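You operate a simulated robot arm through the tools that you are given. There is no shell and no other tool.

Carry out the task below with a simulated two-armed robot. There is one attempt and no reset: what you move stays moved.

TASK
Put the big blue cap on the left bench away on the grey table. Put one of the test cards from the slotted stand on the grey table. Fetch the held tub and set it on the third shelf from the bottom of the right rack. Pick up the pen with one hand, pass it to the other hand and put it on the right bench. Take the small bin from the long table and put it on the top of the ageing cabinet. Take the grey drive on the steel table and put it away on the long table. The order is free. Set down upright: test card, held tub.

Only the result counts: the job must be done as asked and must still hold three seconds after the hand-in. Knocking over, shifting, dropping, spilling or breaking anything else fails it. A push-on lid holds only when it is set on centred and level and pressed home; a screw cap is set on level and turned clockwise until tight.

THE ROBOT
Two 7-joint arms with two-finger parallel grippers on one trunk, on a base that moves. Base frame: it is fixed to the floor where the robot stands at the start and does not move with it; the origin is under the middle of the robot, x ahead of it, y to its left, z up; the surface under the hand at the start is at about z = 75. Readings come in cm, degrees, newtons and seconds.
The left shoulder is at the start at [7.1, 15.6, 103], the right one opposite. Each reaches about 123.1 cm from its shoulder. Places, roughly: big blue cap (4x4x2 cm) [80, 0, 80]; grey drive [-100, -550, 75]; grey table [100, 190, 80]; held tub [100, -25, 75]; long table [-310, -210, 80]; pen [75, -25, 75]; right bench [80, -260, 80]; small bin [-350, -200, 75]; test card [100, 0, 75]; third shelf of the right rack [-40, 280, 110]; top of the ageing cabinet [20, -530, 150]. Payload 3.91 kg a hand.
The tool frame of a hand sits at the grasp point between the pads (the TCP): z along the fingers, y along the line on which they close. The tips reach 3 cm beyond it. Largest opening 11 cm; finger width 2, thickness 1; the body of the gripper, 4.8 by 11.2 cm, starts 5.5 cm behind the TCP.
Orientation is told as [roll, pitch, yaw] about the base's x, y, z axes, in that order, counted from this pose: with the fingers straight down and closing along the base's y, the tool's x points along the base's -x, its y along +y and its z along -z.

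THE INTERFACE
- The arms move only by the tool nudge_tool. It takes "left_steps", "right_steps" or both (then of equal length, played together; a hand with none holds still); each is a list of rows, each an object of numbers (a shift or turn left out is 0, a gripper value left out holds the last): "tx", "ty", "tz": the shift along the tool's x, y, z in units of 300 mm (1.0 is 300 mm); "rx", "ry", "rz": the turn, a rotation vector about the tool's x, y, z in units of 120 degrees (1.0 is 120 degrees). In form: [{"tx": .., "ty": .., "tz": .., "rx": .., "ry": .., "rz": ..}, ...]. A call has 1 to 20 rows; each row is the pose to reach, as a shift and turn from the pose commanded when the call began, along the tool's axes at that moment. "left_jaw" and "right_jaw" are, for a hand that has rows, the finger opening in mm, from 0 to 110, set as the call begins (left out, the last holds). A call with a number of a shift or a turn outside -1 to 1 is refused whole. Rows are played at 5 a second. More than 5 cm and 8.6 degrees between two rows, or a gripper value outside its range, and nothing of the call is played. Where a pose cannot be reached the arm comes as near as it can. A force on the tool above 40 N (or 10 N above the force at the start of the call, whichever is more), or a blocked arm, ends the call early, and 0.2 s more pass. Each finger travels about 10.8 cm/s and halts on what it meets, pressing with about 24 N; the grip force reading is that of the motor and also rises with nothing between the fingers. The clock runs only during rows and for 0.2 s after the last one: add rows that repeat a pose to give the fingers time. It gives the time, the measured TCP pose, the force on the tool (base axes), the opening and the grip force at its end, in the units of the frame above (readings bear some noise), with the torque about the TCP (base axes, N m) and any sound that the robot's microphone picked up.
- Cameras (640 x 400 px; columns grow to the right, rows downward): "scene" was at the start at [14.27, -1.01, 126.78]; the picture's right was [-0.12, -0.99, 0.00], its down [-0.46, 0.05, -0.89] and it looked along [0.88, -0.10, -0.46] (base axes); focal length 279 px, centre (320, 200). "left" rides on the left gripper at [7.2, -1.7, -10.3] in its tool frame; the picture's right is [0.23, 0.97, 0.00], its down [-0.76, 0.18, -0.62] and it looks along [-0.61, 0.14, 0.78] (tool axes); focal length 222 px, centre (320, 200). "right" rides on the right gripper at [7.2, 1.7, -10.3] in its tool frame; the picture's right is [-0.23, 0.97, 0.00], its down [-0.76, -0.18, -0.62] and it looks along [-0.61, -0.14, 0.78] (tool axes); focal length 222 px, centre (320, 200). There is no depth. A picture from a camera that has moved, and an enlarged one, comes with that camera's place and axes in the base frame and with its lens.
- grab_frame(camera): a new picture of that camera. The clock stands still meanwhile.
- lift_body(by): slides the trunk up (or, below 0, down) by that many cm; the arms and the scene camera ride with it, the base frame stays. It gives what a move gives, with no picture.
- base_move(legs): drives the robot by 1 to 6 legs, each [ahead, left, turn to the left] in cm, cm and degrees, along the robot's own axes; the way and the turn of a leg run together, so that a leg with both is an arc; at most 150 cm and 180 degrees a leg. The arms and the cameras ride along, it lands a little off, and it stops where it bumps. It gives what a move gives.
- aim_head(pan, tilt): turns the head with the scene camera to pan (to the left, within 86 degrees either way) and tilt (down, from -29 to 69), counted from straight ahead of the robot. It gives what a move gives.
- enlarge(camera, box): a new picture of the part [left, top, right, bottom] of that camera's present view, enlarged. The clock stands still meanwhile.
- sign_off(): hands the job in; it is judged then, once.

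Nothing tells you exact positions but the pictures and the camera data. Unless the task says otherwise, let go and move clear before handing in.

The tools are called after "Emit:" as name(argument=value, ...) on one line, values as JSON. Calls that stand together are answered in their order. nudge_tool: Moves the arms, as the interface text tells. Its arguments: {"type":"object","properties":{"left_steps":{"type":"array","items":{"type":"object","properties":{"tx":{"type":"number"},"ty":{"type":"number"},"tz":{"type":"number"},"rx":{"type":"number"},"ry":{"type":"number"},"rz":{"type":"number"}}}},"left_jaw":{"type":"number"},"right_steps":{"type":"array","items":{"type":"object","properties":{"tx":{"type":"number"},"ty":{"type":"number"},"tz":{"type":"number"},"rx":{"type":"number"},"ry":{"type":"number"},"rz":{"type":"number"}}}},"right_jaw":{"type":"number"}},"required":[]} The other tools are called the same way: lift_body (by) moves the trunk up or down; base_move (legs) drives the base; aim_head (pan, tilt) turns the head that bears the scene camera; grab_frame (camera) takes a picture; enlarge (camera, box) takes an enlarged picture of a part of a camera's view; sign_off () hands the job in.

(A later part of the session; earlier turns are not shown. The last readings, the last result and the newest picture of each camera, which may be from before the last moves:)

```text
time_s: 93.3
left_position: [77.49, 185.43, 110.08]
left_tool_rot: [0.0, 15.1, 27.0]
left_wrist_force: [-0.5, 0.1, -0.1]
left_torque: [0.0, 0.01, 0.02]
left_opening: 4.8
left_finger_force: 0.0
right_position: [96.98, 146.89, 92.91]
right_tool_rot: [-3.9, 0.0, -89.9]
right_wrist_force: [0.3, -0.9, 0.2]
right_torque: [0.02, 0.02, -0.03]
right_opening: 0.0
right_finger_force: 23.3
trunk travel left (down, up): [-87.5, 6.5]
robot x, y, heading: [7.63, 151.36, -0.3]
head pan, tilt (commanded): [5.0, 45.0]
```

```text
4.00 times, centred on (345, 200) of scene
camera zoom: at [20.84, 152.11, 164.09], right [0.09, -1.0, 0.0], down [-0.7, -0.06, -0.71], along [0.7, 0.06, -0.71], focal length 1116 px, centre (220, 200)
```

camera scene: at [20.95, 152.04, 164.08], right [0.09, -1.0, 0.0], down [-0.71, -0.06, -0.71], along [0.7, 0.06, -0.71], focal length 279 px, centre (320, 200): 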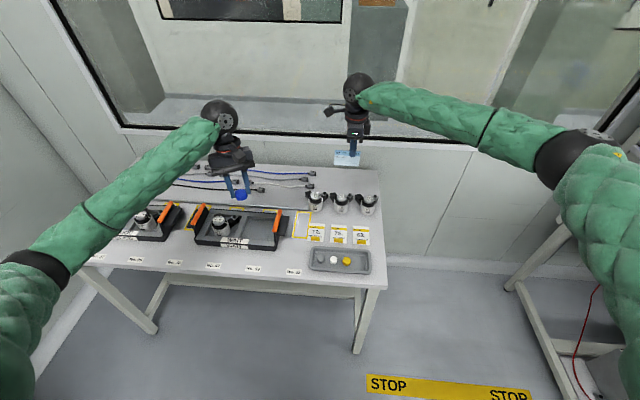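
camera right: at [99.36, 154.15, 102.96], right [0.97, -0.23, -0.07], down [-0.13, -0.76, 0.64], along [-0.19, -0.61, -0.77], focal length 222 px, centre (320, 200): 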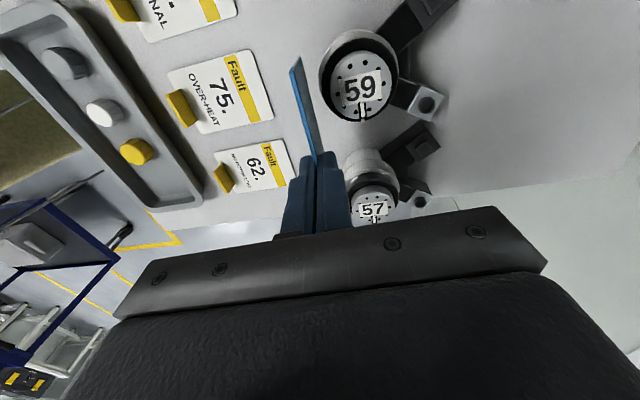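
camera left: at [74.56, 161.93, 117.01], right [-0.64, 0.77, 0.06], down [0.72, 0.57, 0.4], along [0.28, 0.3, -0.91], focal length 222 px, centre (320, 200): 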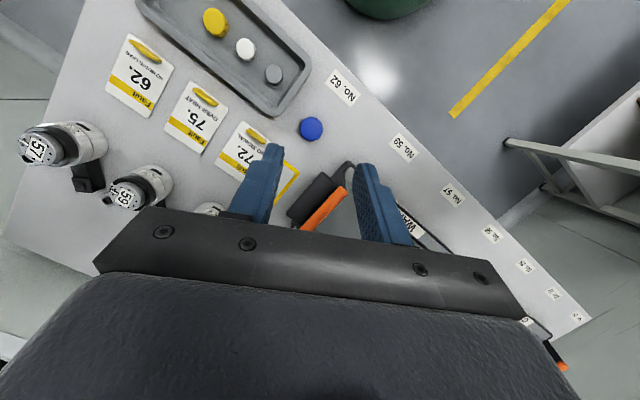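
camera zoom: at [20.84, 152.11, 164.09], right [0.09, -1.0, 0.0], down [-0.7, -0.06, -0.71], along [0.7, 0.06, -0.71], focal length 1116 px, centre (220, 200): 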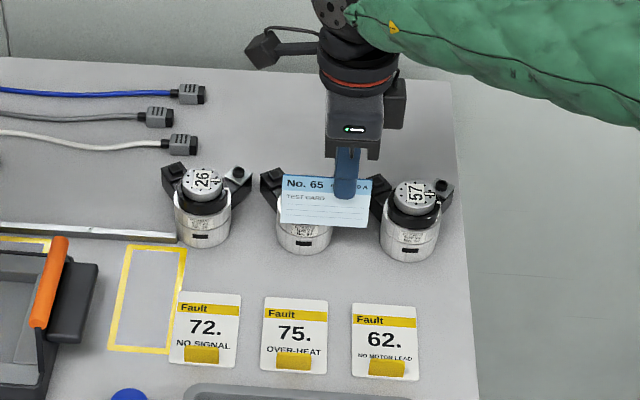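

Emit:
nudge_tool(right_steps=[{"ty": 0.0036, "tz": 0.052}, {"ty": 0.0071, "tz": 0.104}, {"ty": 0.0107, "tz": 0.1563}, {"ty": 0.0107, "tz": 0.1563}])

Emit:
enlarge(camera="right", box=[220, 60, 420, 185])

Emit:
enlarge(camera="scene", box=[310, 170, 390, 230])

Emit:
enlarge(camera="left", box=[0, 0, 320, 200])

```text
time_s: 94.3
left_position: [77.53, 185.5, 110.16]
left_tool_rot: [0.0, 15.0, 27.0]
left_wrist_force: [-1.0, -0.8, -0.6]
left_torque: [0.01, 0.0, 0.02]
left_opening: 4.81
left_finger_force: 0.0
right_position: [96.89, 146.99, 88.25]
right_tool_rot: [-3.9, -0.1, -89.9]
right_wrist_force: [0.0, 0.2, -0.1]
right_torque: [0.01, -0.01, 0.0]
right_opening: 0.0
right_finger_force: 24.2
trunk travel left (down, up): [-87.5, 6.5]
robot x, y, heading: [7.31, 151.3, -0.1]
head pan, tilt (commanded): [5.0, 45.0]
```

```text
3.20 times, centred on (320, 122) of right
camera zoom: at [99.45, 154.24, 98.24], right [0.97, -0.23, -0.07], down [-0.13, -0.76, 0.64], along [-0.2, -0.61, -0.77], focal length 711 px, centre (320, 448)
```

zoom: 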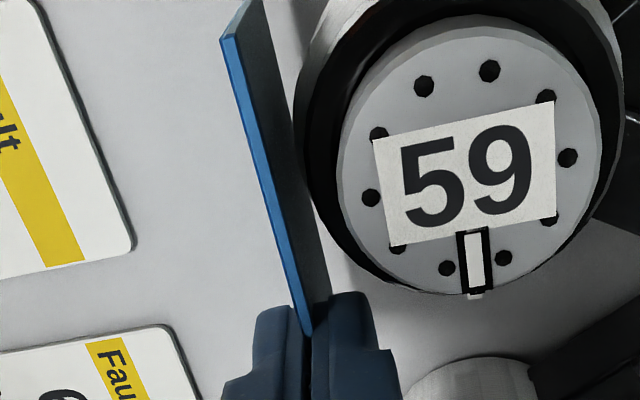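

```text
6.67 times, centred on (350, 200) of scene
camera zoom: at [20.83, 152.05, 164.09], right [0.09, -1.0, 0.0], down [-0.7, -0.06, -0.71], along [0.7, 0.06, -0.71], focal length 1860 px, centre (120, 200)
```

zoom: 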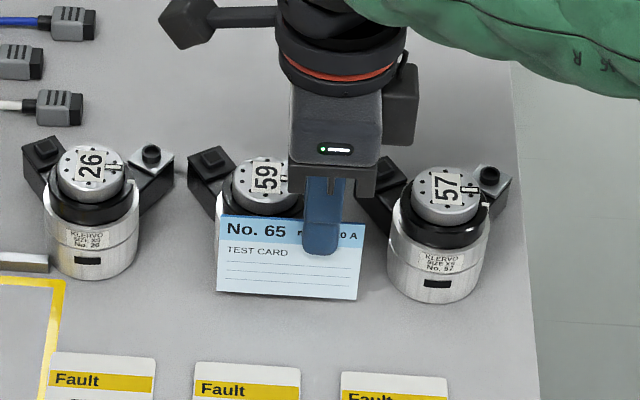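

```text
2.00 times, centred on (160, 100) of left
camera zoom: at [74.56, 182.05, 121.94], right [-0.64, 0.77, 0.06], down [0.72, 0.57, 0.4], along [0.28, 0.3, -0.91], focal length 444 px, centre (640, 400)
```

zoom: 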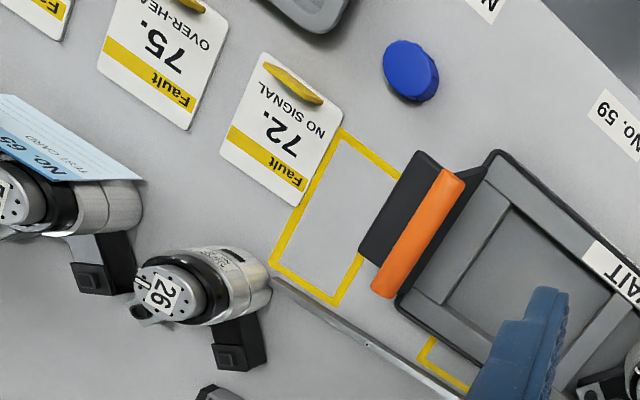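

Emit:
nudge_tool(right_steps=[{"ty": 0.01, "tz": 0.0}, {"ty": 0.0199, "tz": -0.001}, {"ty": 0.0206, "tz": 0.009}, {"ty": 0.0213, "tz": 0.0186}, {"ty": 0.0213, "tz": 0.0186}])

Emit:
enlarge(camera="right", box=[260, 60, 380, 160])

Emit:
enlarge(camera="scene", box=[325, 180, 375, 220])

```text
time_s: 95.5
left_position: [77.44, 185.5, 110.18]
left_tool_rot: [0.0, 14.9, 26.9]
left_wrist_force: [-0.7, 0.1, -0.1]
left_torque: [-0.04, 0.03, 0.0]
left_opening: 4.78
left_finger_force: 0.0
right_position: [97.53, 146.94, 87.58]
right_tool_rot: [-4.1, 0.0, -89.8]
right_wrist_force: [-1.8, -0.9, 0.7]
right_torque: [0.03, 0.09, 0.05]
right_opening: 0.0
right_finger_force: 24.4
trunk travel left (down, up): [-87.5, 6.5]
robot x, y, heading: [7.47, 151.29, 0.1]
head pan, tilt (commanded): [5.0, 45.0]
```

```text
4.00 times, centred on (320, 110) of right
camera zoom: at [99.99, 154.21, 97.64], right [0.97, -0.23, -0.07], down [-0.13, -0.76, 0.64], along [-0.2, -0.61, -0.77], focal length 888 px, centre (320, 560)
```

zoom: 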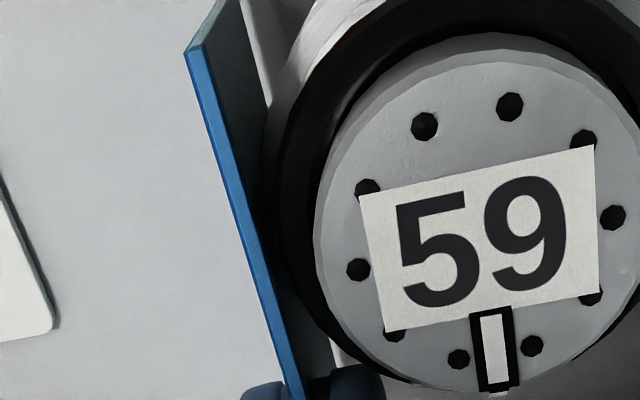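

```text
10.00 times, centred on (350, 200) of scene
camera zoom: at [20.82, 152.04, 164.09], right [0.09, -1.0, 0.0], down [-0.7, -0.06, -0.71], along [0.7, 0.06, -0.71], focal length 2790 px, centre (20, 200)
```

zoom: 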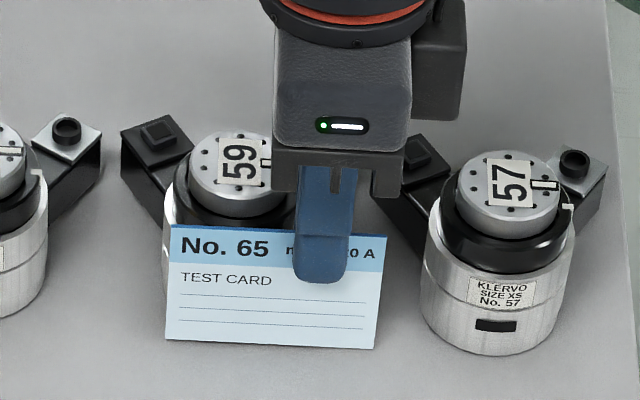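

Emit:
nudge_tool(right_steps=[{"ty": -0.005}, {"ty": -0.005}])

Emit:
nudge_tool(right_steps=[{"tz": 0.002}, {"tz": 0.004}, {"tz": 0.004}])

```text
time_s: 96.1
left_position: [77.51, 185.51, 110.07]
left_tool_rot: [0.0, 15.1, 27.0]
left_wrist_force: [-0.6, 1.2, 0.5]
left_torque: [0.02, -0.01, 0.04]
left_opening: 4.8
left_finger_force: 0.1
right_position: [97.41, 146.79, 87.56]
right_tool_rot: [-3.9, -0.1, -89.8]
right_wrist_force: [0.1, -0.4, 0.1]
right_torque: [0.0, -0.02, 0.02]
right_opening: 0.0
right_finger_force: 24.4
trunk travel left (down, up): [-87.5, 6.5]
robot x, y, heading: [7.47, 151.09, -0.1]
head pan, tilt (commanded): [5.0, 45.0]
```

```text
time_s: 96.9
left_position: [77.48, 185.49, 110.12]
left_tool_rot: [0.0, 14.9, 27.0]
left_wrist_force: [-0.6, -0.3, 0.7]
left_torque: [-0.04, 0.0, 0.0]
left_opening: 4.82
left_finger_force: 0.1
right_position: [97.49, 146.89, 87.37]
right_tool_rot: [-4.0, -0.1, -89.9]
right_wrist_force: [-0.6, 0.9, 0.3]
right_torque: [0.02, 0.0, 0.0]
right_opening: 0.0
right_finger_force: 23.6
trunk travel left (down, up): [-87.5, 6.5]
robot x, y, heading: [7.76, 151.29, -0.2]
head pan, tilt (commanded): [5.0, 45.0]
```

Emit:
nudge_tool(right_steps=[{"tz": 0.0033}, {"tz": 0.0033}])

Emit:
nudge_tool(right_steps=[{"tz": 0.0033}, {"tz": 0.0033}])

Emit:
nudge_tool(right_steps=[{"tz": 0.0033}, {"tz": 0.0033}])

```text
time_s: 97.5
left_position: [77.54, 185.41, 110.16]
left_tool_rot: [0.0, 15.0, 27.0]
left_wrist_force: [-0.4, 0.0, -0.4]
left_torque: [-0.01, 0.0, 0.0]
left_opening: 4.8
left_finger_force: 0.2
right_position: [97.44, 146.86, 87.31]
right_tool_rot: [-4.0, -0.1, -89.8]
right_wrist_force: [0.5, 0.3, -0.6]
right_torque: [-0.02, -0.01, 0.02]
right_opening: 0.0
right_finger_force: 24.1
trunk travel left (down, up): [-87.5, 6.5]
robot x, y, heading: [7.82, 151.3, -0.2]
head pan, tilt (commanded): [5.0, 45.0]
```

```text
time_s: 98.1
left_position: [77.54, 185.46, 110.12]
left_tool_rot: [0.0, 15.0, 27.0]
left_wrist_force: [-0.2, 0.4, 1.1]
left_torque: [0.02, 0.04, 0.01]
left_opening: 4.82
left_finger_force: 0.1
right_position: [97.38, 146.86, 87.33]
right_tool_rot: [-4.0, -0.1, -89.9]
right_wrist_force: [-0.4, -1.2, 0.1]
right_torque: [0.01, 0.01, 0.0]
right_opening: 0.0
right_finger_force: 24.6
trunk travel left (down, up): [-87.5, 6.5]
robot x, y, heading: [7.67, 151.16, 0.0]
head pan, tilt (commanded): [5.0, 45.0]
```

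```text
time_s: 98.7
left_position: [77.5, 185.51, 110.19]
left_tool_rot: [0.0, 15.0, 27.0]
left_wrist_force: [0.7, -0.3, -0.5]
left_torque: [0.01, 0.06, 0.02]
left_opening: 4.8
left_finger_force: 0.1
right_position: [97.26, 146.77, 87.15]
right_tool_rot: [-3.9, -0.1, -89.8]
right_wrist_force: [0.2, 0.0, 1.0]
right_torque: [-0.02, 0.0, 0.0]
right_opening: 0.0
right_finger_force: 23.8
trunk travel left (down, up): [-87.5, 6.5]
robot x, y, heading: [7.39, 151.34, 0.1]
head pan, tilt (commanded): [5.0, 45.0]
```

Emit:
nudge_tool(right_steps=[{"tz": 0.0033}, {"tz": 0.0033}])

Emit:
nudge_tool(right_steps=[{"tz": 0.0033}, {"tz": 0.0033}])

Emit:
enlarge(camera="scene", box=[325, 180, 375, 220])

```text
time_s: 99.3
left_position: [77.53, 185.34, 110.04]
left_tool_rot: [0.0, 14.9, 27.0]
left_wrist_force: [-0.3, -0.8, -0.6]
left_torque: [0.02, 0.03, 0.02]
left_opening: 4.82
left_finger_force: 0.0
right_position: [97.31, 147.06, 87.15]
right_tool_rot: [-4.0, -0.1, -90.0]
right_wrist_force: [-0.4, -0.5, 3.5]
right_torque: [-0.02, -0.03, -0.05]
right_opening: 0.02
right_finger_force: 24.4
trunk travel left (down, up): [-87.5, 6.5]
robot x, y, heading: [7.25, 151.46, -0.1]
head pan, tilt (commanded): [5.0, 45.0]
```

```text
time_s: 99.9
left_position: [77.5, 185.39, 110.11]
left_tool_rot: [-0.1, 15.1, 27.0]
left_wrist_force: [0.7, 0.2, 0.7]
left_torque: [-0.02, -0.03, 0.0]
left_opening: 4.79
left_finger_force: 0.1
right_position: [97.38, 146.83, 87.12]
right_tool_rot: [-3.9, -0.1, -89.9]
right_wrist_force: [1.8, 0.0, 14.1]
right_torque: [0.03, 0.04, 0.0]
right_opening: 0.02
right_finger_force: 24.4
trunk travel left (down, up): [-87.5, 6.5]
robot x, y, heading: [7.62, 151.23, 0.1]
head pan, tilt (commanded): [5.0, 45.0]
```

```text
10.00 times, centred on (350, 200) of scene
camera zoom: at [20.71, 152.04, 164.12], right [0.09, -1.0, 0.0], down [-0.7, -0.06, -0.71], along [0.7, 0.06, -0.71], focal length 2790 px, centre (20, 200)
```

zoom: 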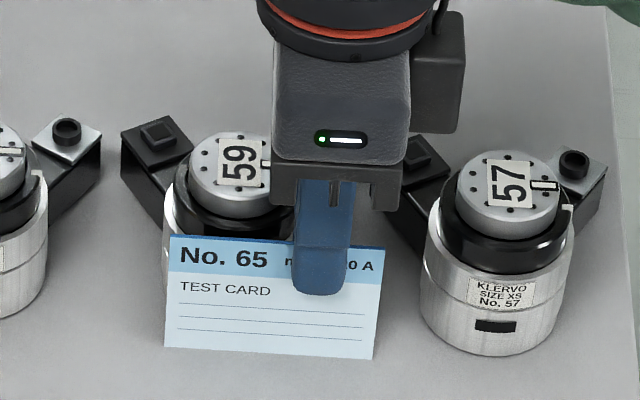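

The card's lower edge rests on the table, leaning 4° towards motor 59. I ease off the pressure and let go gently.

Emit:
nudge_tool(right_steps=[{"tz": -0.0035}, {"tz": -0.0035}])

Emit:
nudge_tool(right_steps=[{"tz": 0}, {"tz": 0}, {"tz": 0}], right_jaw=9)

Emit:
enlarge(camera="scene", box=[325, 180, 375, 220])

Emit:
enlarge(camera="right", box=[260, 60, 380, 160])

```text
time_s: 100.5
left_position: [77.52, 185.53, 110.16]
left_tool_rot: [0.0, 15.0, 27.0]
left_wrist_force: [-0.3, 0.9, 0.0]
left_torque: [0.01, -0.02, 0.0]
left_opening: 4.81
left_finger_force: 0.0
right_position: [97.3, 147.05, 87.09]
right_tool_rot: [-4.0, -0.1, -89.9]
right_wrist_force: [0.0, -0.2, 9.4]
right_torque: [0.08, -0.01, -0.01]
right_opening: 0.01
right_finger_force: 23.5
trunk travel left (down, up): [-87.5, 6.5]
robot x, y, heading: [7.82, 151.22, 0.0]
head pan, tilt (commanded): [5.0, 45.0]
```

```text
time_s: 101.3
left_position: [77.5, 185.55, 110.11]
left_tool_rot: [0.0, 15.0, 27.0]
left_wrist_force: [0.4, 0.1, -0.5]
left_torque: [0.0, 0.0, 0.0]
left_opening: 4.79
left_finger_force: 0.0
right_position: [97.43, 146.95, 87.06]
right_tool_rot: [-4.2, 0.0, -89.9]
right_wrist_force: [0.1, 0.4, -0.3]
right_torque: [0.01, -0.01, -0.01]
right_opening: 0.92
right_finger_force: 0.1
trunk travel left (down, up): [-87.5, 6.5]
robot x, y, heading: [7.68, 151.4, 0.1]
head pan, tilt (commanded): [5.0, 45.0]
```

```text
10.00 times, centred on (350, 200) of scene
camera zoom: at [20.88, 152.04, 164.08], right [0.09, -1.0, 0.0], down [-0.7, -0.06, -0.71], along [0.7, 0.06, -0.71], focal length 2790 px, centre (20, 200)
```

zoom: 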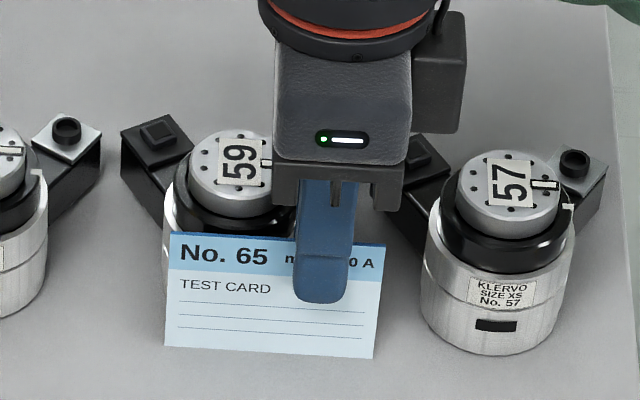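

```text
4.00 times, centred on (320, 110) of right
camera zoom: at [99.83, 154.17, 97.11], right [0.97, -0.23, -0.07], down [-0.13, -0.76, 0.64], along [-0.2, -0.61, -0.77], focal length 888 px, centre (320, 560)
```

zoom: 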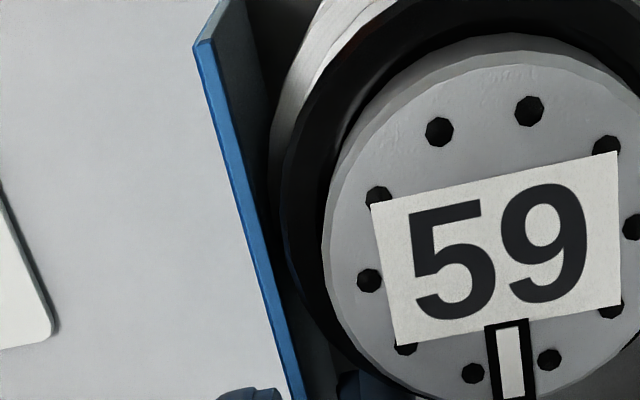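

Emit:
nudge_tool(right_steps=[{"tz": -0.02}, {"tz": -0.04}, {"tz": -0.07}, {"tz": -0.11}, {"tz": -0.17}, {"tz": -0.17}])

Emit:
enlarge(camera="scene", box=[325, 180, 375, 220])

Emit:
enlarge(camera="right", box=[220, 60, 420, 185])

```text
time_s: 102.7
left_position: [77.55, 185.51, 110.16]
left_tool_rot: [0.0, 15.0, 27.0]
left_wrist_force: [-0.2, -1.0, 0.4]
left_torque: [-0.01, 0.0, -0.02]
left_opening: 4.81
left_finger_force: 0.1
right_position: [97.65, 146.88, 92.2]
right_tool_rot: [-4.0, -0.1, -90.0]
right_wrist_force: [0.6, 0.6, 0.1]
right_torque: [0.02, -0.01, -0.01]
right_opening: 0.89
right_finger_force: 0.0
trunk travel left (down, up): [-87.5, 6.5]
robot x, y, heading: [7.26, 151.28, -0.2]
head pan, tilt (commanded): [5.0, 45.0]
```

```text
10.00 times, centred on (350, 200) of scene
camera zoom: at [20.86, 152.06, 164.08], right [0.09, -1.0, 0.0], down [-0.7, -0.06, -0.71], along [0.7, 0.06, -0.71], focal length 2790 px, centre (20, 200)
```

zoom: 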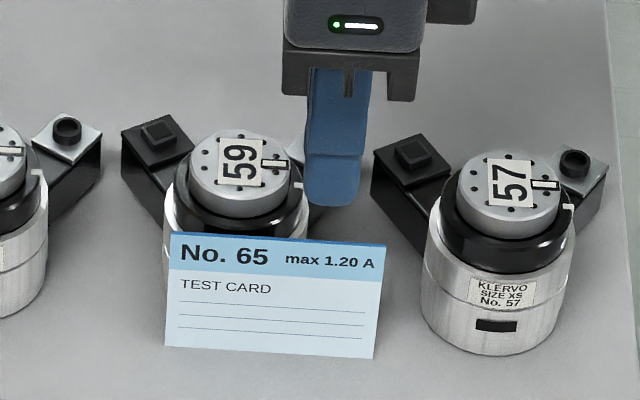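

```text
3.20 times, centred on (320, 122) of right
camera zoom: at [100.16, 154.14, 102.2], right [0.97, -0.23, -0.07], down [-0.13, -0.76, 0.64], along [-0.2, -0.61, -0.77], focal length 711 px, centre (320, 448)
```

zoom: 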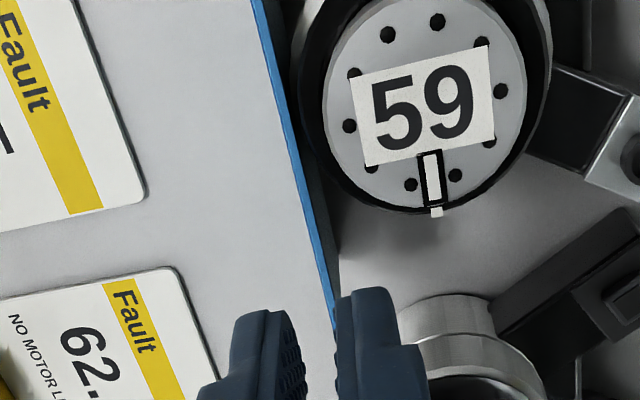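

The card stands upright against motor 59. I raise and retract the right hand, then look at the right rack from here to plan the tub placement.

Emit:
nudge_tool(right_steps=[{"tz": -0.12}, {"tz": -0.24}, {"tz": -0.36}, {"tz": -0.48}, {"tz": -0.6}, {"tz": -0.6}])

Emit:
aim_head(pan=86, tilt=20)

Emit:
grab_frame(camera="scene")

```text
time_s: 104.1
left_position: [77.52, 185.47, 110.05]
left_tool_rot: [0.1, 15.0, 27.0]
left_wrist_force: [0.7, -0.5, 0.3]
left_torque: [-0.02, -0.01, -0.01]
left_opening: 4.78
left_finger_force: 0.1
right_position: [98.88, 147.1, 109.91]
right_tool_rot: [-4.1, -0.2, -89.8]
right_wrist_force: [-0.9, -0.6, 0.0]
right_torque: [0.01, 0.0, -0.01]
right_opening: 0.88
right_finger_force: 0.1
trunk travel left (down, up): [-87.5, 6.5]
robot x, y, heading: [7.48, 151.17, -0.1]
head pan, tilt (commanded): [5.0, 45.0]
```

```text
time_s: 105.6
left_position: [77.49, 185.42, 110.08]
left_tool_rot: [0.0, 15.0, 27.1]
left_wrist_force: [-1.0, -0.7, -0.3]
left_torque: [0.02, 0.02, 0.0]
left_opening: 4.79
left_finger_force: 0.1
right_position: [98.85, 147.14, 110.02]
right_tool_rot: [-4.0, -0.1, -90.0]
right_wrist_force: [0.5, -0.2, 0.4]
right_torque: [0.02, 0.01, 0.01]
right_opening: 0.9
right_finger_force: 0.1
trunk travel left (down, up): [-87.5, 6.5]
robot x, y, heading: [7.17, 151.3, 0.0]
head pan, tilt (commanded): [85.9, 20.0]
```

```text
taken
camera scene: at [13.41, 160.62, 167.96], right [1.0, -0.07, 0.0], down [-0.03, -0.34, -0.94], along [0.07, 0.94, -0.34], focal length 279 px, centre (320, 200)
```

scene: 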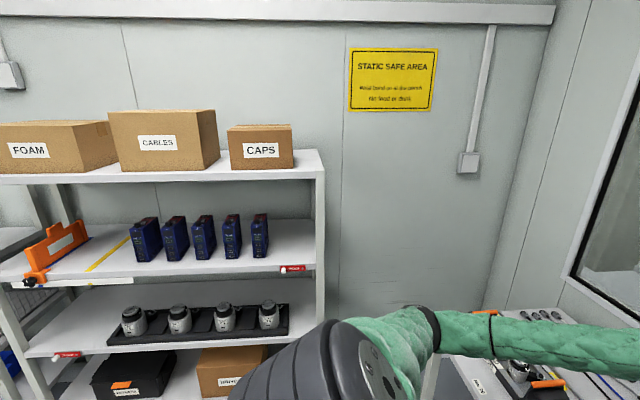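

The rack's third shelf is at z≈110 with about 29 cm clearance; a free spot lies at its right end (x≈5–16). Now I drive back to the left bench for the tub and the pen.

Emit:
base_move(legs=[[-30, 0, 0], [0, -150, 0]])

Emit:
aim_head(pan=0, tilt=42)

Emit:
grab_frame(camera="scene")

```text
time_s: 114.8
left_position: [48.52, 34.05, 110.08]
left_tool_rot: [0.1, 15.0, 27.6]
left_wrist_force: [0.1, -0.2, -0.3]
left_torque: [-0.02, 0.02, -0.02]
left_opening: 4.79
left_finger_force: 0.1
right_position: [70.17, -4.04, 110.03]
right_tool_rot: [-4.0, -0.1, -89.3]
right_wrist_force: [0.3, 0.9, -0.1]
right_torque: [-0.02, 0.0, 0.01]
right_opening: 0.9
right_finger_force: 0.1
trunk travel left (down, up): [-87.5, 6.5]
robot x, y, heading: [-20.9, -1.1, 0.5]
head pan, tilt (commanded): [85.9, 20.0]
```

```text
time_s: 116.4
left_position: [48.52, 34.05, 110.11]
left_tool_rot: [0.0, 15.0, 27.5]
left_wrist_force: [0.2, 0.1, 0.6]
left_torque: [0.02, 0.03, -0.02]
left_opening: 4.78
left_finger_force: 0.1
right_position: [70.24, -4.14, 110.03]
right_tool_rot: [-4.0, -0.1, -89.2]
right_wrist_force: [0.4, 0.0, -0.8]
right_torque: [-0.02, 0.01, -0.02]
right_opening: 0.9
right_finger_force: 0.0
trunk travel left (down, up): [-87.5, 6.5]
robot x, y, heading: [-21.13, -0.56, 0.7]
head pan, tilt (commanded): [0.0, 42.0]
```

```text
taken
camera scene: at [-7.54, -0.69, 164.52], right [0.01, -1.0, 0.0], down [-0.67, -0.01, -0.74], along [0.74, 0.01, -0.67], focal length 279 px, centre (320, 200)
```

scene: 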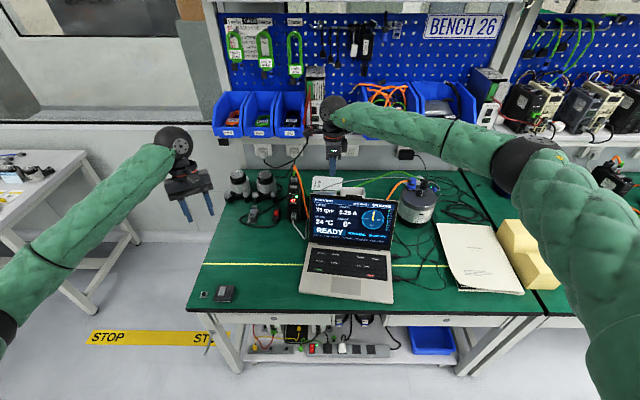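

Emit:
base_move(legs=[[21, 0, -0.6]])

Emit:
lift_body(by=6)

Emit:
nudge_tool(right_steps=[{"rx": -0.0333, "tz": -0.03}, {"tx": -0.13, "tz": -0.05}, {"tx": -0.26, "ty": -0.05, "tz": -0.05}, {"tx": -0.4, "ty": -0.1, "tz": -0.05}, {"tx": -0.53, "ty": -0.15, "tz": -0.05}, {"tx": -0.66, "ty": -0.2, "tz": -0.05}, {"tx": -0.8, "ty": -0.25, "tz": -0.05}, {"tx": -0.93, "ty": -0.3, "tz": -0.05}])

Emit:
grab_frame(camera="right")

Emit:
grab_frame(camera="scene")

```text
time_s: 118.0
left_position: [69.93, 33.45, 110.16]
left_tool_rot: [0.0, 15.0, 26.9]
left_wrist_force: [0.5, -0.1, 0.0]
left_torque: [-0.03, -0.01, -0.01]
left_opening: 4.77
left_finger_force: 0.0
right_position: [91.41, -4.88, 110.02]
right_tool_rot: [-4.0, -0.2, -89.9]
right_wrist_force: [0.4, -0.9, -0.1]
right_torque: [0.02, 0.02, 0.0]
right_opening: 0.88
right_finger_force: 0.1
trunk travel left (down, up): [-87.5, 6.5]
robot x, y, heading: [0.2, -0.5, 0.1]
head pan, tilt (commanded): [0.0, 42.0]
```

```text
time_s: 119.0
left_position: [70.0, 33.4, 116.2]
left_tool_rot: [0.0, 15.0, 27.0]
left_wrist_force: [0.0, 0.2, 0.6]
left_torque: [-0.01, 0.01, -0.01]
left_opening: 4.83
left_finger_force: 0.0
right_position: [91.36, -5.02, 116.0]
right_tool_rot: [-4.0, -0.1, -89.8]
right_wrist_force: [0.2, 0.1, -0.4]
right_torque: [0.02, 0.02, 0.0]
right_opening: 0.89
right_finger_force: 0.0
trunk travel left (down, up): [-93.5, 0.5]
robot x, y, heading: [-0.11, -0.78, 0.2]
head pan, tilt (commanded): [0.0, 42.0]
```

```text
time_s: 120.8
left_position: [70.02, 33.39, 116.16]
left_tool_rot: [0.2, 14.9, 27.1]
left_wrist_force: [0.6, -0.2, 1.1]
left_torque: [0.02, 0.01, 0.02]
left_opening: 4.81
left_finger_force: 0.0
right_position: [82.2, -32.78, 118.46]
right_tool_rot: [-4.1, 0.1, -89.7]
right_wrist_force: [0.1, 0.4, 0.2]
right_torque: [0.0, 0.01, 0.03]
right_opening: 0.87
right_finger_force: 0.2
trunk travel left (down, up): [-93.5, 0.5]
robot x, y, heading: [0.25, -0.55, -0.0]
head pan, tilt (commanded): [0.0, 42.0]
```

```text
taken
camera right: at [84.69, -25.46, 128.61], right [0.97, -0.22, -0.07], down [-0.13, -0.76, 0.63], along [-0.19, -0.61, -0.77], focal length 222 px, centre (320, 200)
```

right: 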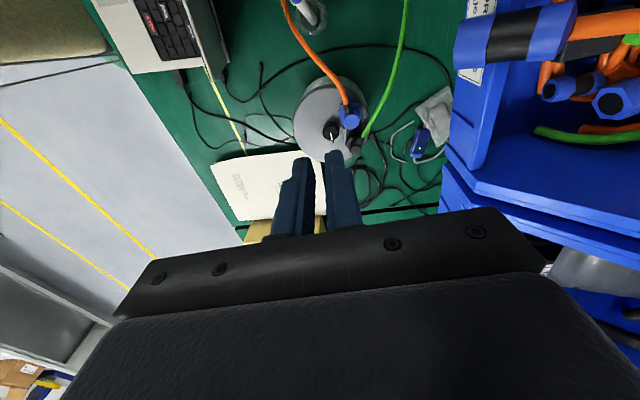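

```text
taken
camera scene: at [13.48, -0.91, 170.53], right [0.0, -1.0, 0.0], down [-0.67, 0.0, -0.74], along [0.74, 0.0, -0.67], focal length 279 px, centre (320, 200)
```

scene: 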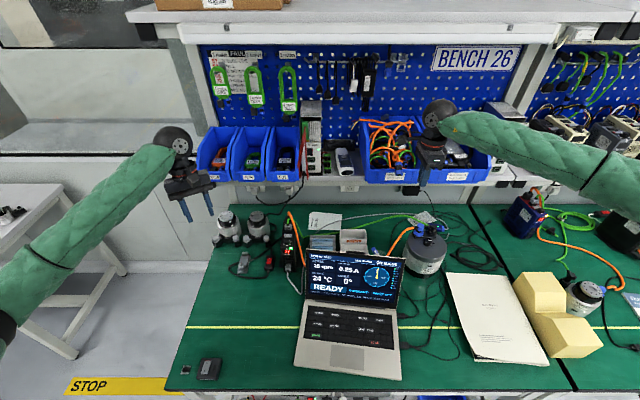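

Emit:
nudge_tool(left_steps=[{"ry": -0.06}, {"ry": -0.125}, {"ry": -0.125}], left_jaw=30)

Emit:
nudge_tool(left_steps=[{"tx": 0.001, "ty": -0.134, "rz": 0.0375}, {"tx": 0.002, "ty": -0.268, "rz": 0.075}, {"tx": 0.003, "ty": -0.4, "rz": 0.1125}, {"tx": 0.005, "ty": -0.535, "rz": 0.15}, {"tx": 0.006, "ty": -0.67, "rz": 0.1875}, {"tx": 0.007, "ty": -0.803, "rz": 0.225}, {"tx": 0.007, "ty": -0.803, "rz": 0.225}])

Emit:
grab_frame(camera="left")

```text
time_s: 121.6
left_position: [70.15, 33.45, 116.05]
left_tool_rot: [0.0, -0.1, 27.0]
left_wrist_force: [0.1, 0.2, -0.1]
left_torque: [-0.01, 0.02, 0.02]
left_opening: 3.0
left_finger_force: 0.1
right_position: [82.45, -32.66, 118.31]
right_tool_rot: [-4.1, -0.1, -89.8]
right_wrist_force: [-0.6, -0.2, -0.7]
right_torque: [-0.03, 0.05, 0.0]
right_opening: 0.89
right_finger_force: 0.0
trunk travel left (down, up): [-93.5, 0.5]
robot x, y, heading: [0.21, -1.08, 0.1]
head pan, tilt (commanded): [0.0, 42.0]
```

```text
time_s: 123.2
left_position: [80.64, 11.93, 116.01]
left_tool_rot: [0.1, 0.0, 0.0]
left_wrist_force: [-0.3, 0.9, -0.1]
left_torque: [-0.01, 0.02, -0.01]
left_opening: 2.99
left_finger_force: 0.1
right_position: [82.34, -32.54, 118.49]
right_tool_rot: [-4.0, -0.2, -89.9]
right_wrist_force: [0.0, -0.2, 0.4]
right_torque: [-0.03, -0.02, 0.01]
right_opening: 0.89
right_finger_force: 0.0
trunk travel left (down, up): [-93.5, 0.5]
robot x, y, heading: [-0.25, -1.16, 0.1]
head pan, tilt (commanded): [0.0, 42.0]
```

```text
taken
camera left: at [73.57, 10.29, 126.33], right [-0.23, 0.97, 0.0], down [0.76, 0.18, 0.62], along [0.61, 0.14, -0.78], focal length 222 px, centre (320, 200)
```

left: 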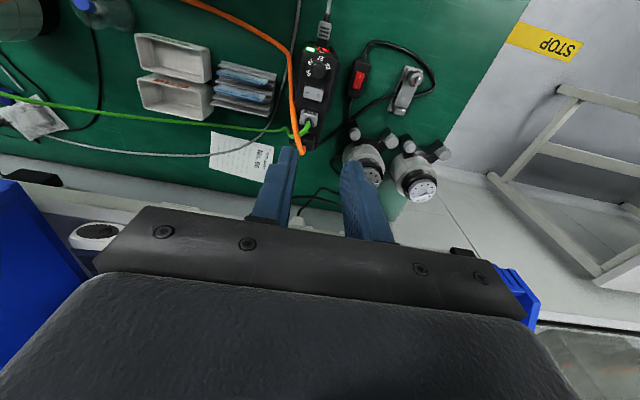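

Emit:
nudge_tool(left_steps=[{"tx": -0.05, "ty": -0.1, "tz": 0.05}, {"tx": -0.1, "ty": -0.2, "tz": 0.12}, {"tx": -0.15, "ty": -0.31, "tz": 0.2}, {"tx": -0.2, "ty": -0.42, "tz": 0.29}, {"tx": -0.26, "ty": -0.53, "tz": 0.38}, {"tx": -0.31, "ty": -0.63, "tz": 0.46}, {"tx": -0.363, "ty": -0.723, "tz": 0.533}, {"tx": -0.363, "ty": -0.723, "tz": 0.533}])

Emit:
grab_frame(camera="left")

Emit:
enlarge(camera="left", box=[180, 0, 440, 165])

Emit:
grab_frame(camera="right")

Emit:
enlarge(camera="scene", box=[270, 130, 430, 250])

```text
time_s: 125.0
left_position: [91.74, -9.8, 100.18]
left_tool_rot: [0.1, -0.1, 0.1]
left_wrist_force: [-0.3, -0.2, 0.5]
left_torque: [-0.03, -0.02, -0.01]
left_opening: 3.01
left_finger_force: 0.1
right_position: [82.35, -32.57, 118.56]
right_tool_rot: [-4.0, -0.1, -89.9]
right_wrist_force: [0.0, 0.2, 0.2]
right_torque: [-0.02, 0.02, 0.0]
right_opening: 0.91
right_finger_force: 0.1
trunk travel left (down, up): [-93.5, 0.5]
robot x, y, heading: [0.23, -1.0, -0.0]
head pan, tilt (commanded): [0.0, 42.0]
```

```text
taken
camera left: at [84.61, -11.33, 110.47], right [-0.23, 0.97, 0.0], down [0.76, 0.18, 0.62], along [0.61, 0.14, -0.78], focal length 222 px, centre (320, 200)
```

left: 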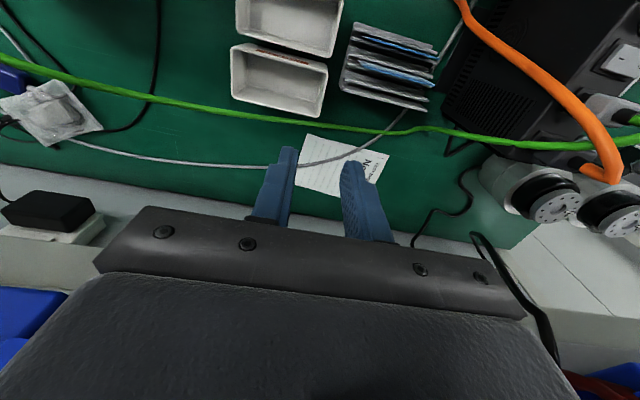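

```text
2.42 times, centred on (310, 82) of left
camera zoom: at [84.61, -11.33, 110.47], right [-0.23, 0.97, 0.0], down [0.76, 0.18, 0.62], along [0.61, 0.14, -0.78], focal length 538 px, centre (344, 485)
```

zoom: 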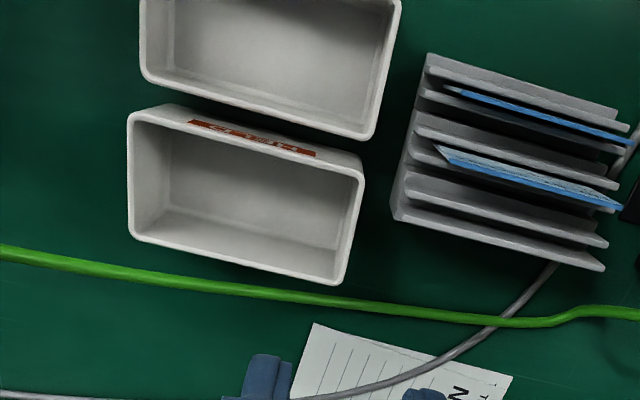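

```text
taken
camera right: at [84.76, -25.3, 128.59], right [0.97, -0.23, -0.07], down [-0.13, -0.76, 0.64], along [-0.2, -0.61, -0.77], focal length 222 px, centre (320, 200)
```

right: 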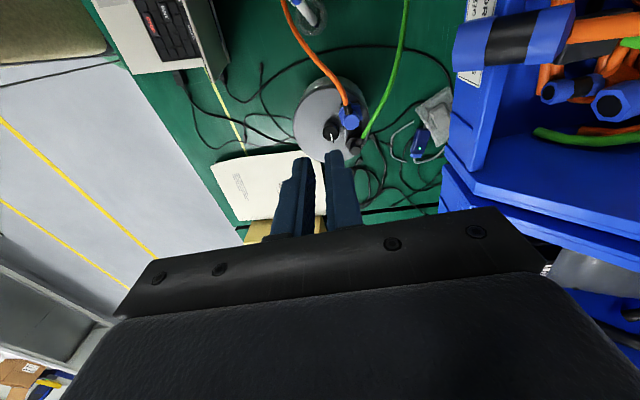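

```text
3.33 times, centred on (350, 190) of scene
camera zoom: at [13.58, -0.62, 170.52], right [0.0, -1.0, 0.0], down [-0.67, 0.0, -0.74], along [0.74, 0.0, -0.67], focal length 930 px, centre (220, 233)
```

zoom: 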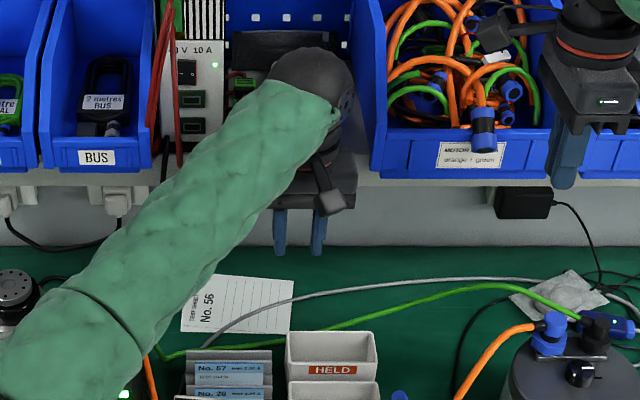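

Emit:
nudge_tool(left_steps=[{"tx": 0.01, "tz": 0.12}, {"tx": 0.01, "tz": 0.24}, {"tx": 0.01, "tz": 0.36}, {"tx": 0.01, "tz": 0.47}, {"tx": 0.01, "tz": 0.53}, {"tx": 0.01, "tz": 0.53}])

Emit:
enlarge(camera="left", box=[180, 60, 440, 225])

Emit:
grab_frame(camera="scene")

```text
time_s: 126.4
left_position: [91.44, -9.76, 84.29]
left_tool_rot: [0.1, 0.0, 0.1]
left_wrist_force: [0.5, -0.8, 0.2]
left_torque: [-0.01, 0.0, 0.01]
left_opening: 3.0
left_finger_force: 0.1
right_position: [82.28, -32.59, 118.42]
right_tool_rot: [-4.0, -0.1, -90.0]
right_wrist_force: [0.5, -0.2, 0.8]
right_torque: [0.01, 0.0, -0.01]
right_opening: 0.88
right_finger_force: 0.0
trunk travel left (down, up): [-93.5, 0.5]
robot x, y, heading: [-0.02, -0.88, -0.0]
head pan, tilt (commanded): [0.0, 42.0]
```

```text
2.42 times, centred on (310, 142) of left
camera zoom: at [84.23, -11.39, 94.46], right [-0.23, 0.97, 0.0], down [0.76, 0.18, 0.62], along [0.61, 0.14, -0.78], focal length 538 px, centre (344, 339)
```

zoom: 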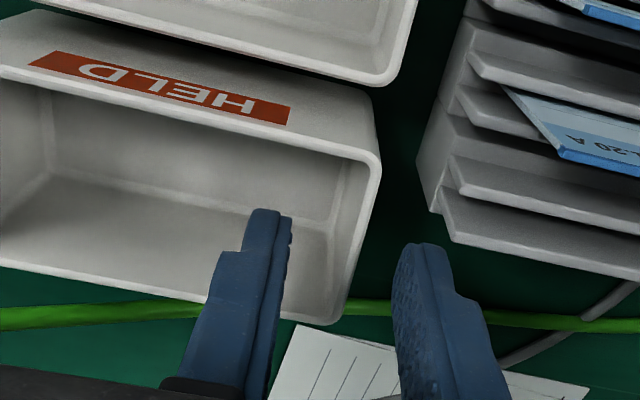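

```text
taken
camera scene: at [13.6, -0.75, 170.52], right [0.0, -1.0, 0.0], down [-0.67, 0.0, -0.74], along [0.74, 0.0, -0.67], focal length 279 px, centre (320, 200)
```

scene: 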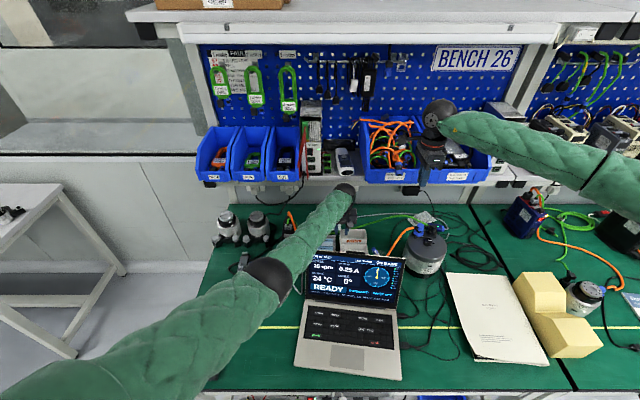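

Emit:
nudge_tool(left_steps=[{"ty": 0.011, "tz": 0.0}, {"ty": 0.011, "tz": 0.06}, {"ty": 0.011, "tz": 0.12}, {"ty": 0.011, "tz": 0.163}, {"ty": 0.011, "tz": 0.163}])

Emit:
enlarge(camera="left", box=[180, 60, 440, 225])

Emit:
enlarge(camera="scene", box=[250, 170, 410, 290])

```text
time_s: 127.2
left_position: [91.72, -9.52, 82.03]
left_tool_rot: [0.0, -0.4, -0.1]
left_wrist_force: [0.3, 0.2, 0.7]
left_torque: [-0.03, -0.01, -0.01]
left_opening: 3.01
left_finger_force: 0.0
right_position: [82.26, -32.73, 118.5]
right_tool_rot: [-4.1, -0.2, -89.9]
right_wrist_force: [-0.9, 0.5, 0.1]
right_torque: [-0.01, -0.02, 0.0]
right_opening: 0.91
right_finger_force: 0.0
trunk travel left (down, up): [-93.5, 0.5]
robot x, y, heading: [0.03, -0.71, -0.0]
head pan, tilt (commanded): [0.0, 42.0]
stopped in row 3 (left hand): the force on the tool passed its limit at 48 N (the readings are from after the stop); the commanded pose is now the measured one
```

```text
2.42 times, centred on (310, 142) of left
camera zoom: at [84.45, -11.27, 92.19], right [-0.23, 0.97, 0.0], down [0.76, 0.18, 0.63], along [0.61, 0.14, -0.78], focal length 538 px, centre (344, 339)
```

zoom: 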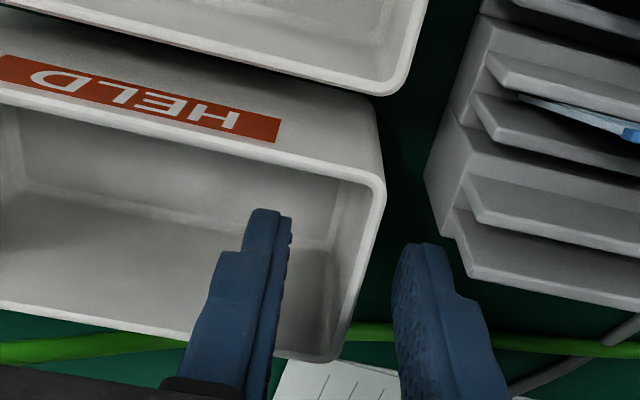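

```text
3.33 times, centred on (330, 230) of scene
camera zoom: at [13.45, -0.78, 170.51], right [0.0, -1.0, 0.0], down [-0.67, 0.0, -0.74], along [0.74, 0.0, -0.67], focal length 930 px, centre (287, 100)
```

zoom: 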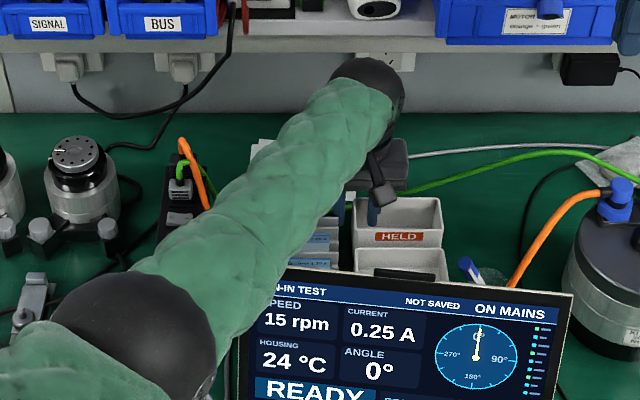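

The left hand met something at tip height z≈79 inside or beside the tub, so I back up a little. I will tilt the hand 20° back towards the robot (useful for the rack as well) and grip the tub's end wall less deeply.

Emit:
nudge_tool(left_steps=[{"tz": -0.1}, {"tz": -0.2}, {"tz": -0.27}, {"tz": -0.27}])

Emit:
nudge_tool(left_steps=[{"ry": -0.0556}, {"ry": -0.111}, {"ry": -0.1667}, {"ry": -0.1667}])

Emit:
grab_frame(camera="left")

Emit:
enlarge(camera="scene", box=[250, 170, 410, 290])

```text
time_s: 128.2
left_position: [91.61, -9.61, 90.09]
left_tool_rot: [-0.1, -0.4, -0.2]
left_wrist_force: [-1.1, 0.4, 0.3]
left_torque: [0.01, 0.02, 0.01]
left_opening: 2.99
left_finger_force: 0.0
right_position: [82.29, -32.63, 118.58]
right_tool_rot: [-4.0, -0.1, -89.9]
right_wrist_force: [-0.1, -0.3, 0.3]
right_torque: [0.01, 0.02, -0.01]
right_opening: 0.91
right_finger_force: 0.0
trunk travel left (down, up): [-93.5, 0.5]
robot x, y, heading: [-0.42, -1.08, 0.1]
head pan, tilt (commanded): [0.0, 42.0]
```

```text
time_s: 129.2
left_position: [91.86, -9.56, 90.01]
left_tool_rot: [0.0, -20.5, -0.1]
left_wrist_force: [-0.2, 0.7, 0.0]
left_torque: [-0.02, 0.0, 0.0]
left_opening: 3.01
left_finger_force: 0.0
right_position: [82.4, -32.58, 118.46]
right_tool_rot: [-3.9, -0.1, -89.8]
right_wrist_force: [-0.2, -0.2, 0.1]
right_torque: [0.01, 0.0, 0.04]
right_opening: 0.89
right_finger_force: 0.1
trunk travel left (down, up): [-93.5, 0.5]
robot x, y, heading: [-0.03, -0.65, 0.0]
head pan, tilt (commanded): [0.0, 42.0]
```

```text
taken
camera left: at [81.47, -11.23, 97.09], right [-0.21, 0.97, -0.08], down [0.5, 0.18, 0.85], along [0.84, 0.14, -0.52], focal length 222 px, centre (320, 200)
```

left: 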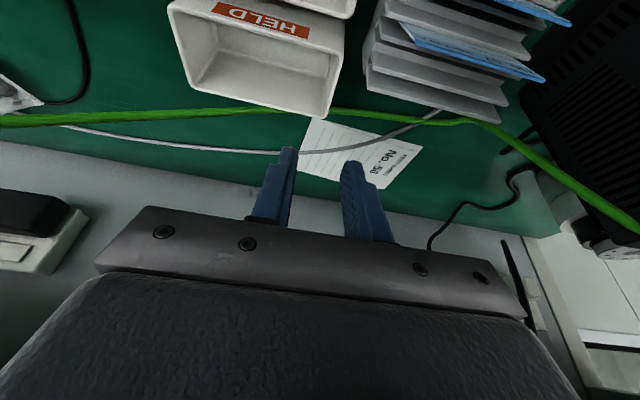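

```text
3.33 times, centred on (330, 230) of scene
camera zoom: at [13.65, -0.76, 170.52], right [0.0, -1.0, 0.0], down [-0.67, 0.0, -0.74], along [0.74, 0.0, -0.67], focal length 930 px, centre (287, 100)
```

zoom: 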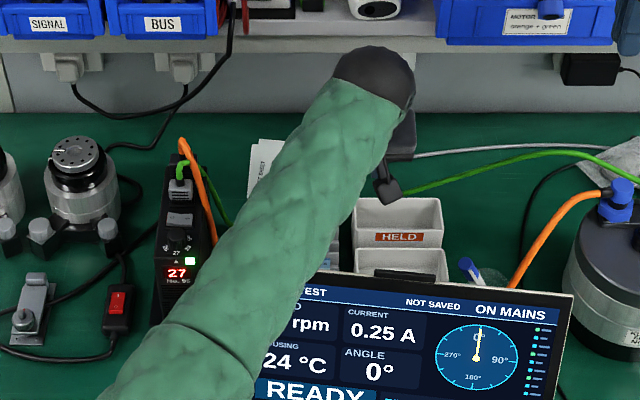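

Emit:
nudge_tool(left_steps=[{"tx": 0.03, "tz": 0.06}, {"tx": 0.06, "tz": 0.12}, {"tx": 0.09, "tz": 0.175}, {"tx": 0.1, "tz": 0.195}, {"tx": 0.1, "tz": 0.195}])

Emit:
nudge_tool(left_steps=[{"tx": 0.006, "tz": 0.013}, {"tx": 0.012, "tz": 0.026}, {"tx": 0.018, "tz": 0.0385}, {"tx": 0.018, "tz": 0.0385}])

Emit:
grab_frame(camera="left")

```text
time_s: 130.4
left_position: [91.1, -9.8, 83.38]
left_tool_rot: [-0.1, -20.4, 0.0]
left_wrist_force: [0.4, 0.6, -0.2]
left_torque: [0.0, 0.04, -0.02]
left_opening: 3.01
left_finger_force: 0.0
right_position: [82.45, -32.71, 118.44]
right_tool_rot: [-4.1, -0.1, -89.9]
right_wrist_force: [0.6, -0.6, -0.3]
right_torque: [0.0, 0.03, 0.01]
right_opening: 0.92
right_finger_force: 0.1
trunk travel left (down, up): [-93.5, 0.5]
robot x, y, heading: [0.19, -0.77, -0.1]
head pan, tilt (commanded): [0.0, 42.0]
```

```text
time_s: 131.4
left_position: [91.09, -9.67, 82.97]
left_tool_rot: [-0.2, -20.8, 0.0]
left_wrist_force: [-0.2, -0.2, -0.2]
left_torque: [0.01, -0.01, 0.0]
left_opening: 2.99
left_finger_force: 0.0
right_position: [82.23, -32.52, 118.77]
right_tool_rot: [-3.9, -0.1, -90.0]
right_wrist_force: [-1.1, 0.8, 0.1]
right_torque: [-0.01, -0.02, -0.03]
right_opening: 0.92
right_finger_force: 0.0
trunk travel left (down, up): [-93.5, 0.5]
robot x, y, heading: [-0.17, -0.59, -0.1]
head pan, tilt (commanded): [0.0, 42.0]
```

```text
taken
camera left: at [80.68, -11.28, 89.95], right [-0.21, 0.97, -0.08], down [0.49, 0.18, 0.85], along [0.85, 0.14, -0.52], focal length 222 px, centre (320, 200)
```

left: 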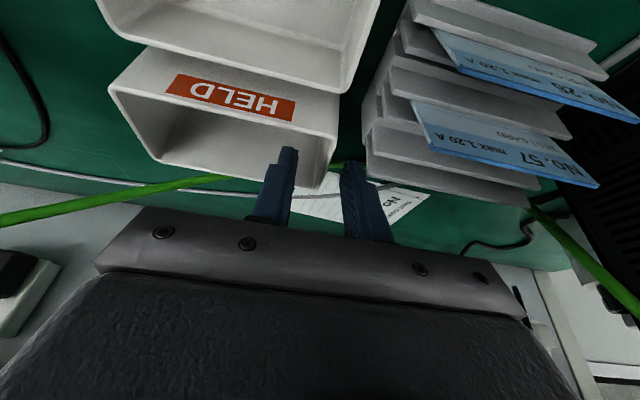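

Emit:
enlarge(camera="scene", box=[200, 160, 420, 330])

Emit:
grab_frame(camera="scene")

```text
2.35 times, centred on (310, 245) of scene
camera zoom: at [13.32, -0.64, 170.63], right [0.0, -1.0, 0.0], down [-0.67, 0.0, -0.74], along [0.74, 0.0, -0.67], focal length 656 px, centre (344, 94)
```

zoom: 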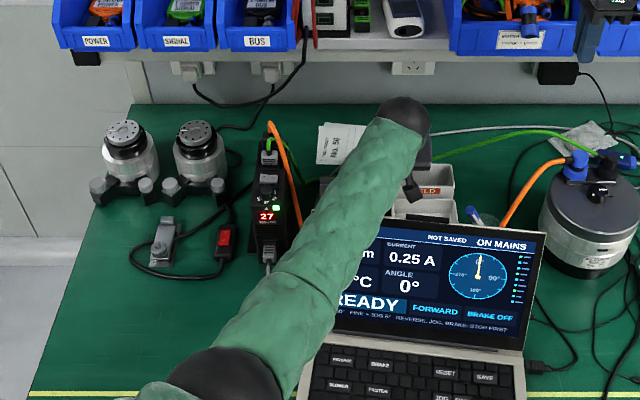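

```text
taken
camera scene: at [13.32, -0.64, 170.63], right [0.0, -1.0, 0.0], down [-0.67, 0.0, -0.74], along [0.74, 0.0, -0.67], focal length 279 px, centre (320, 200)
```

scene: 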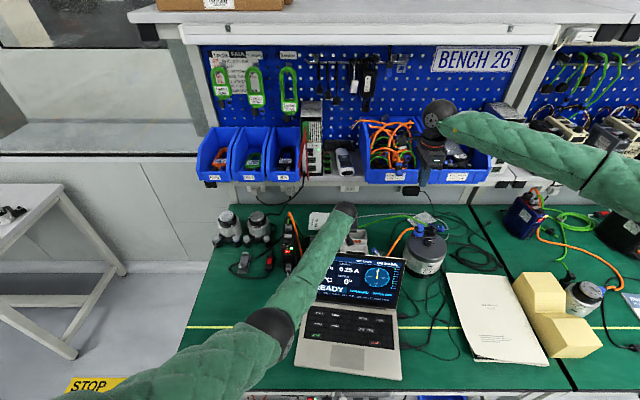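

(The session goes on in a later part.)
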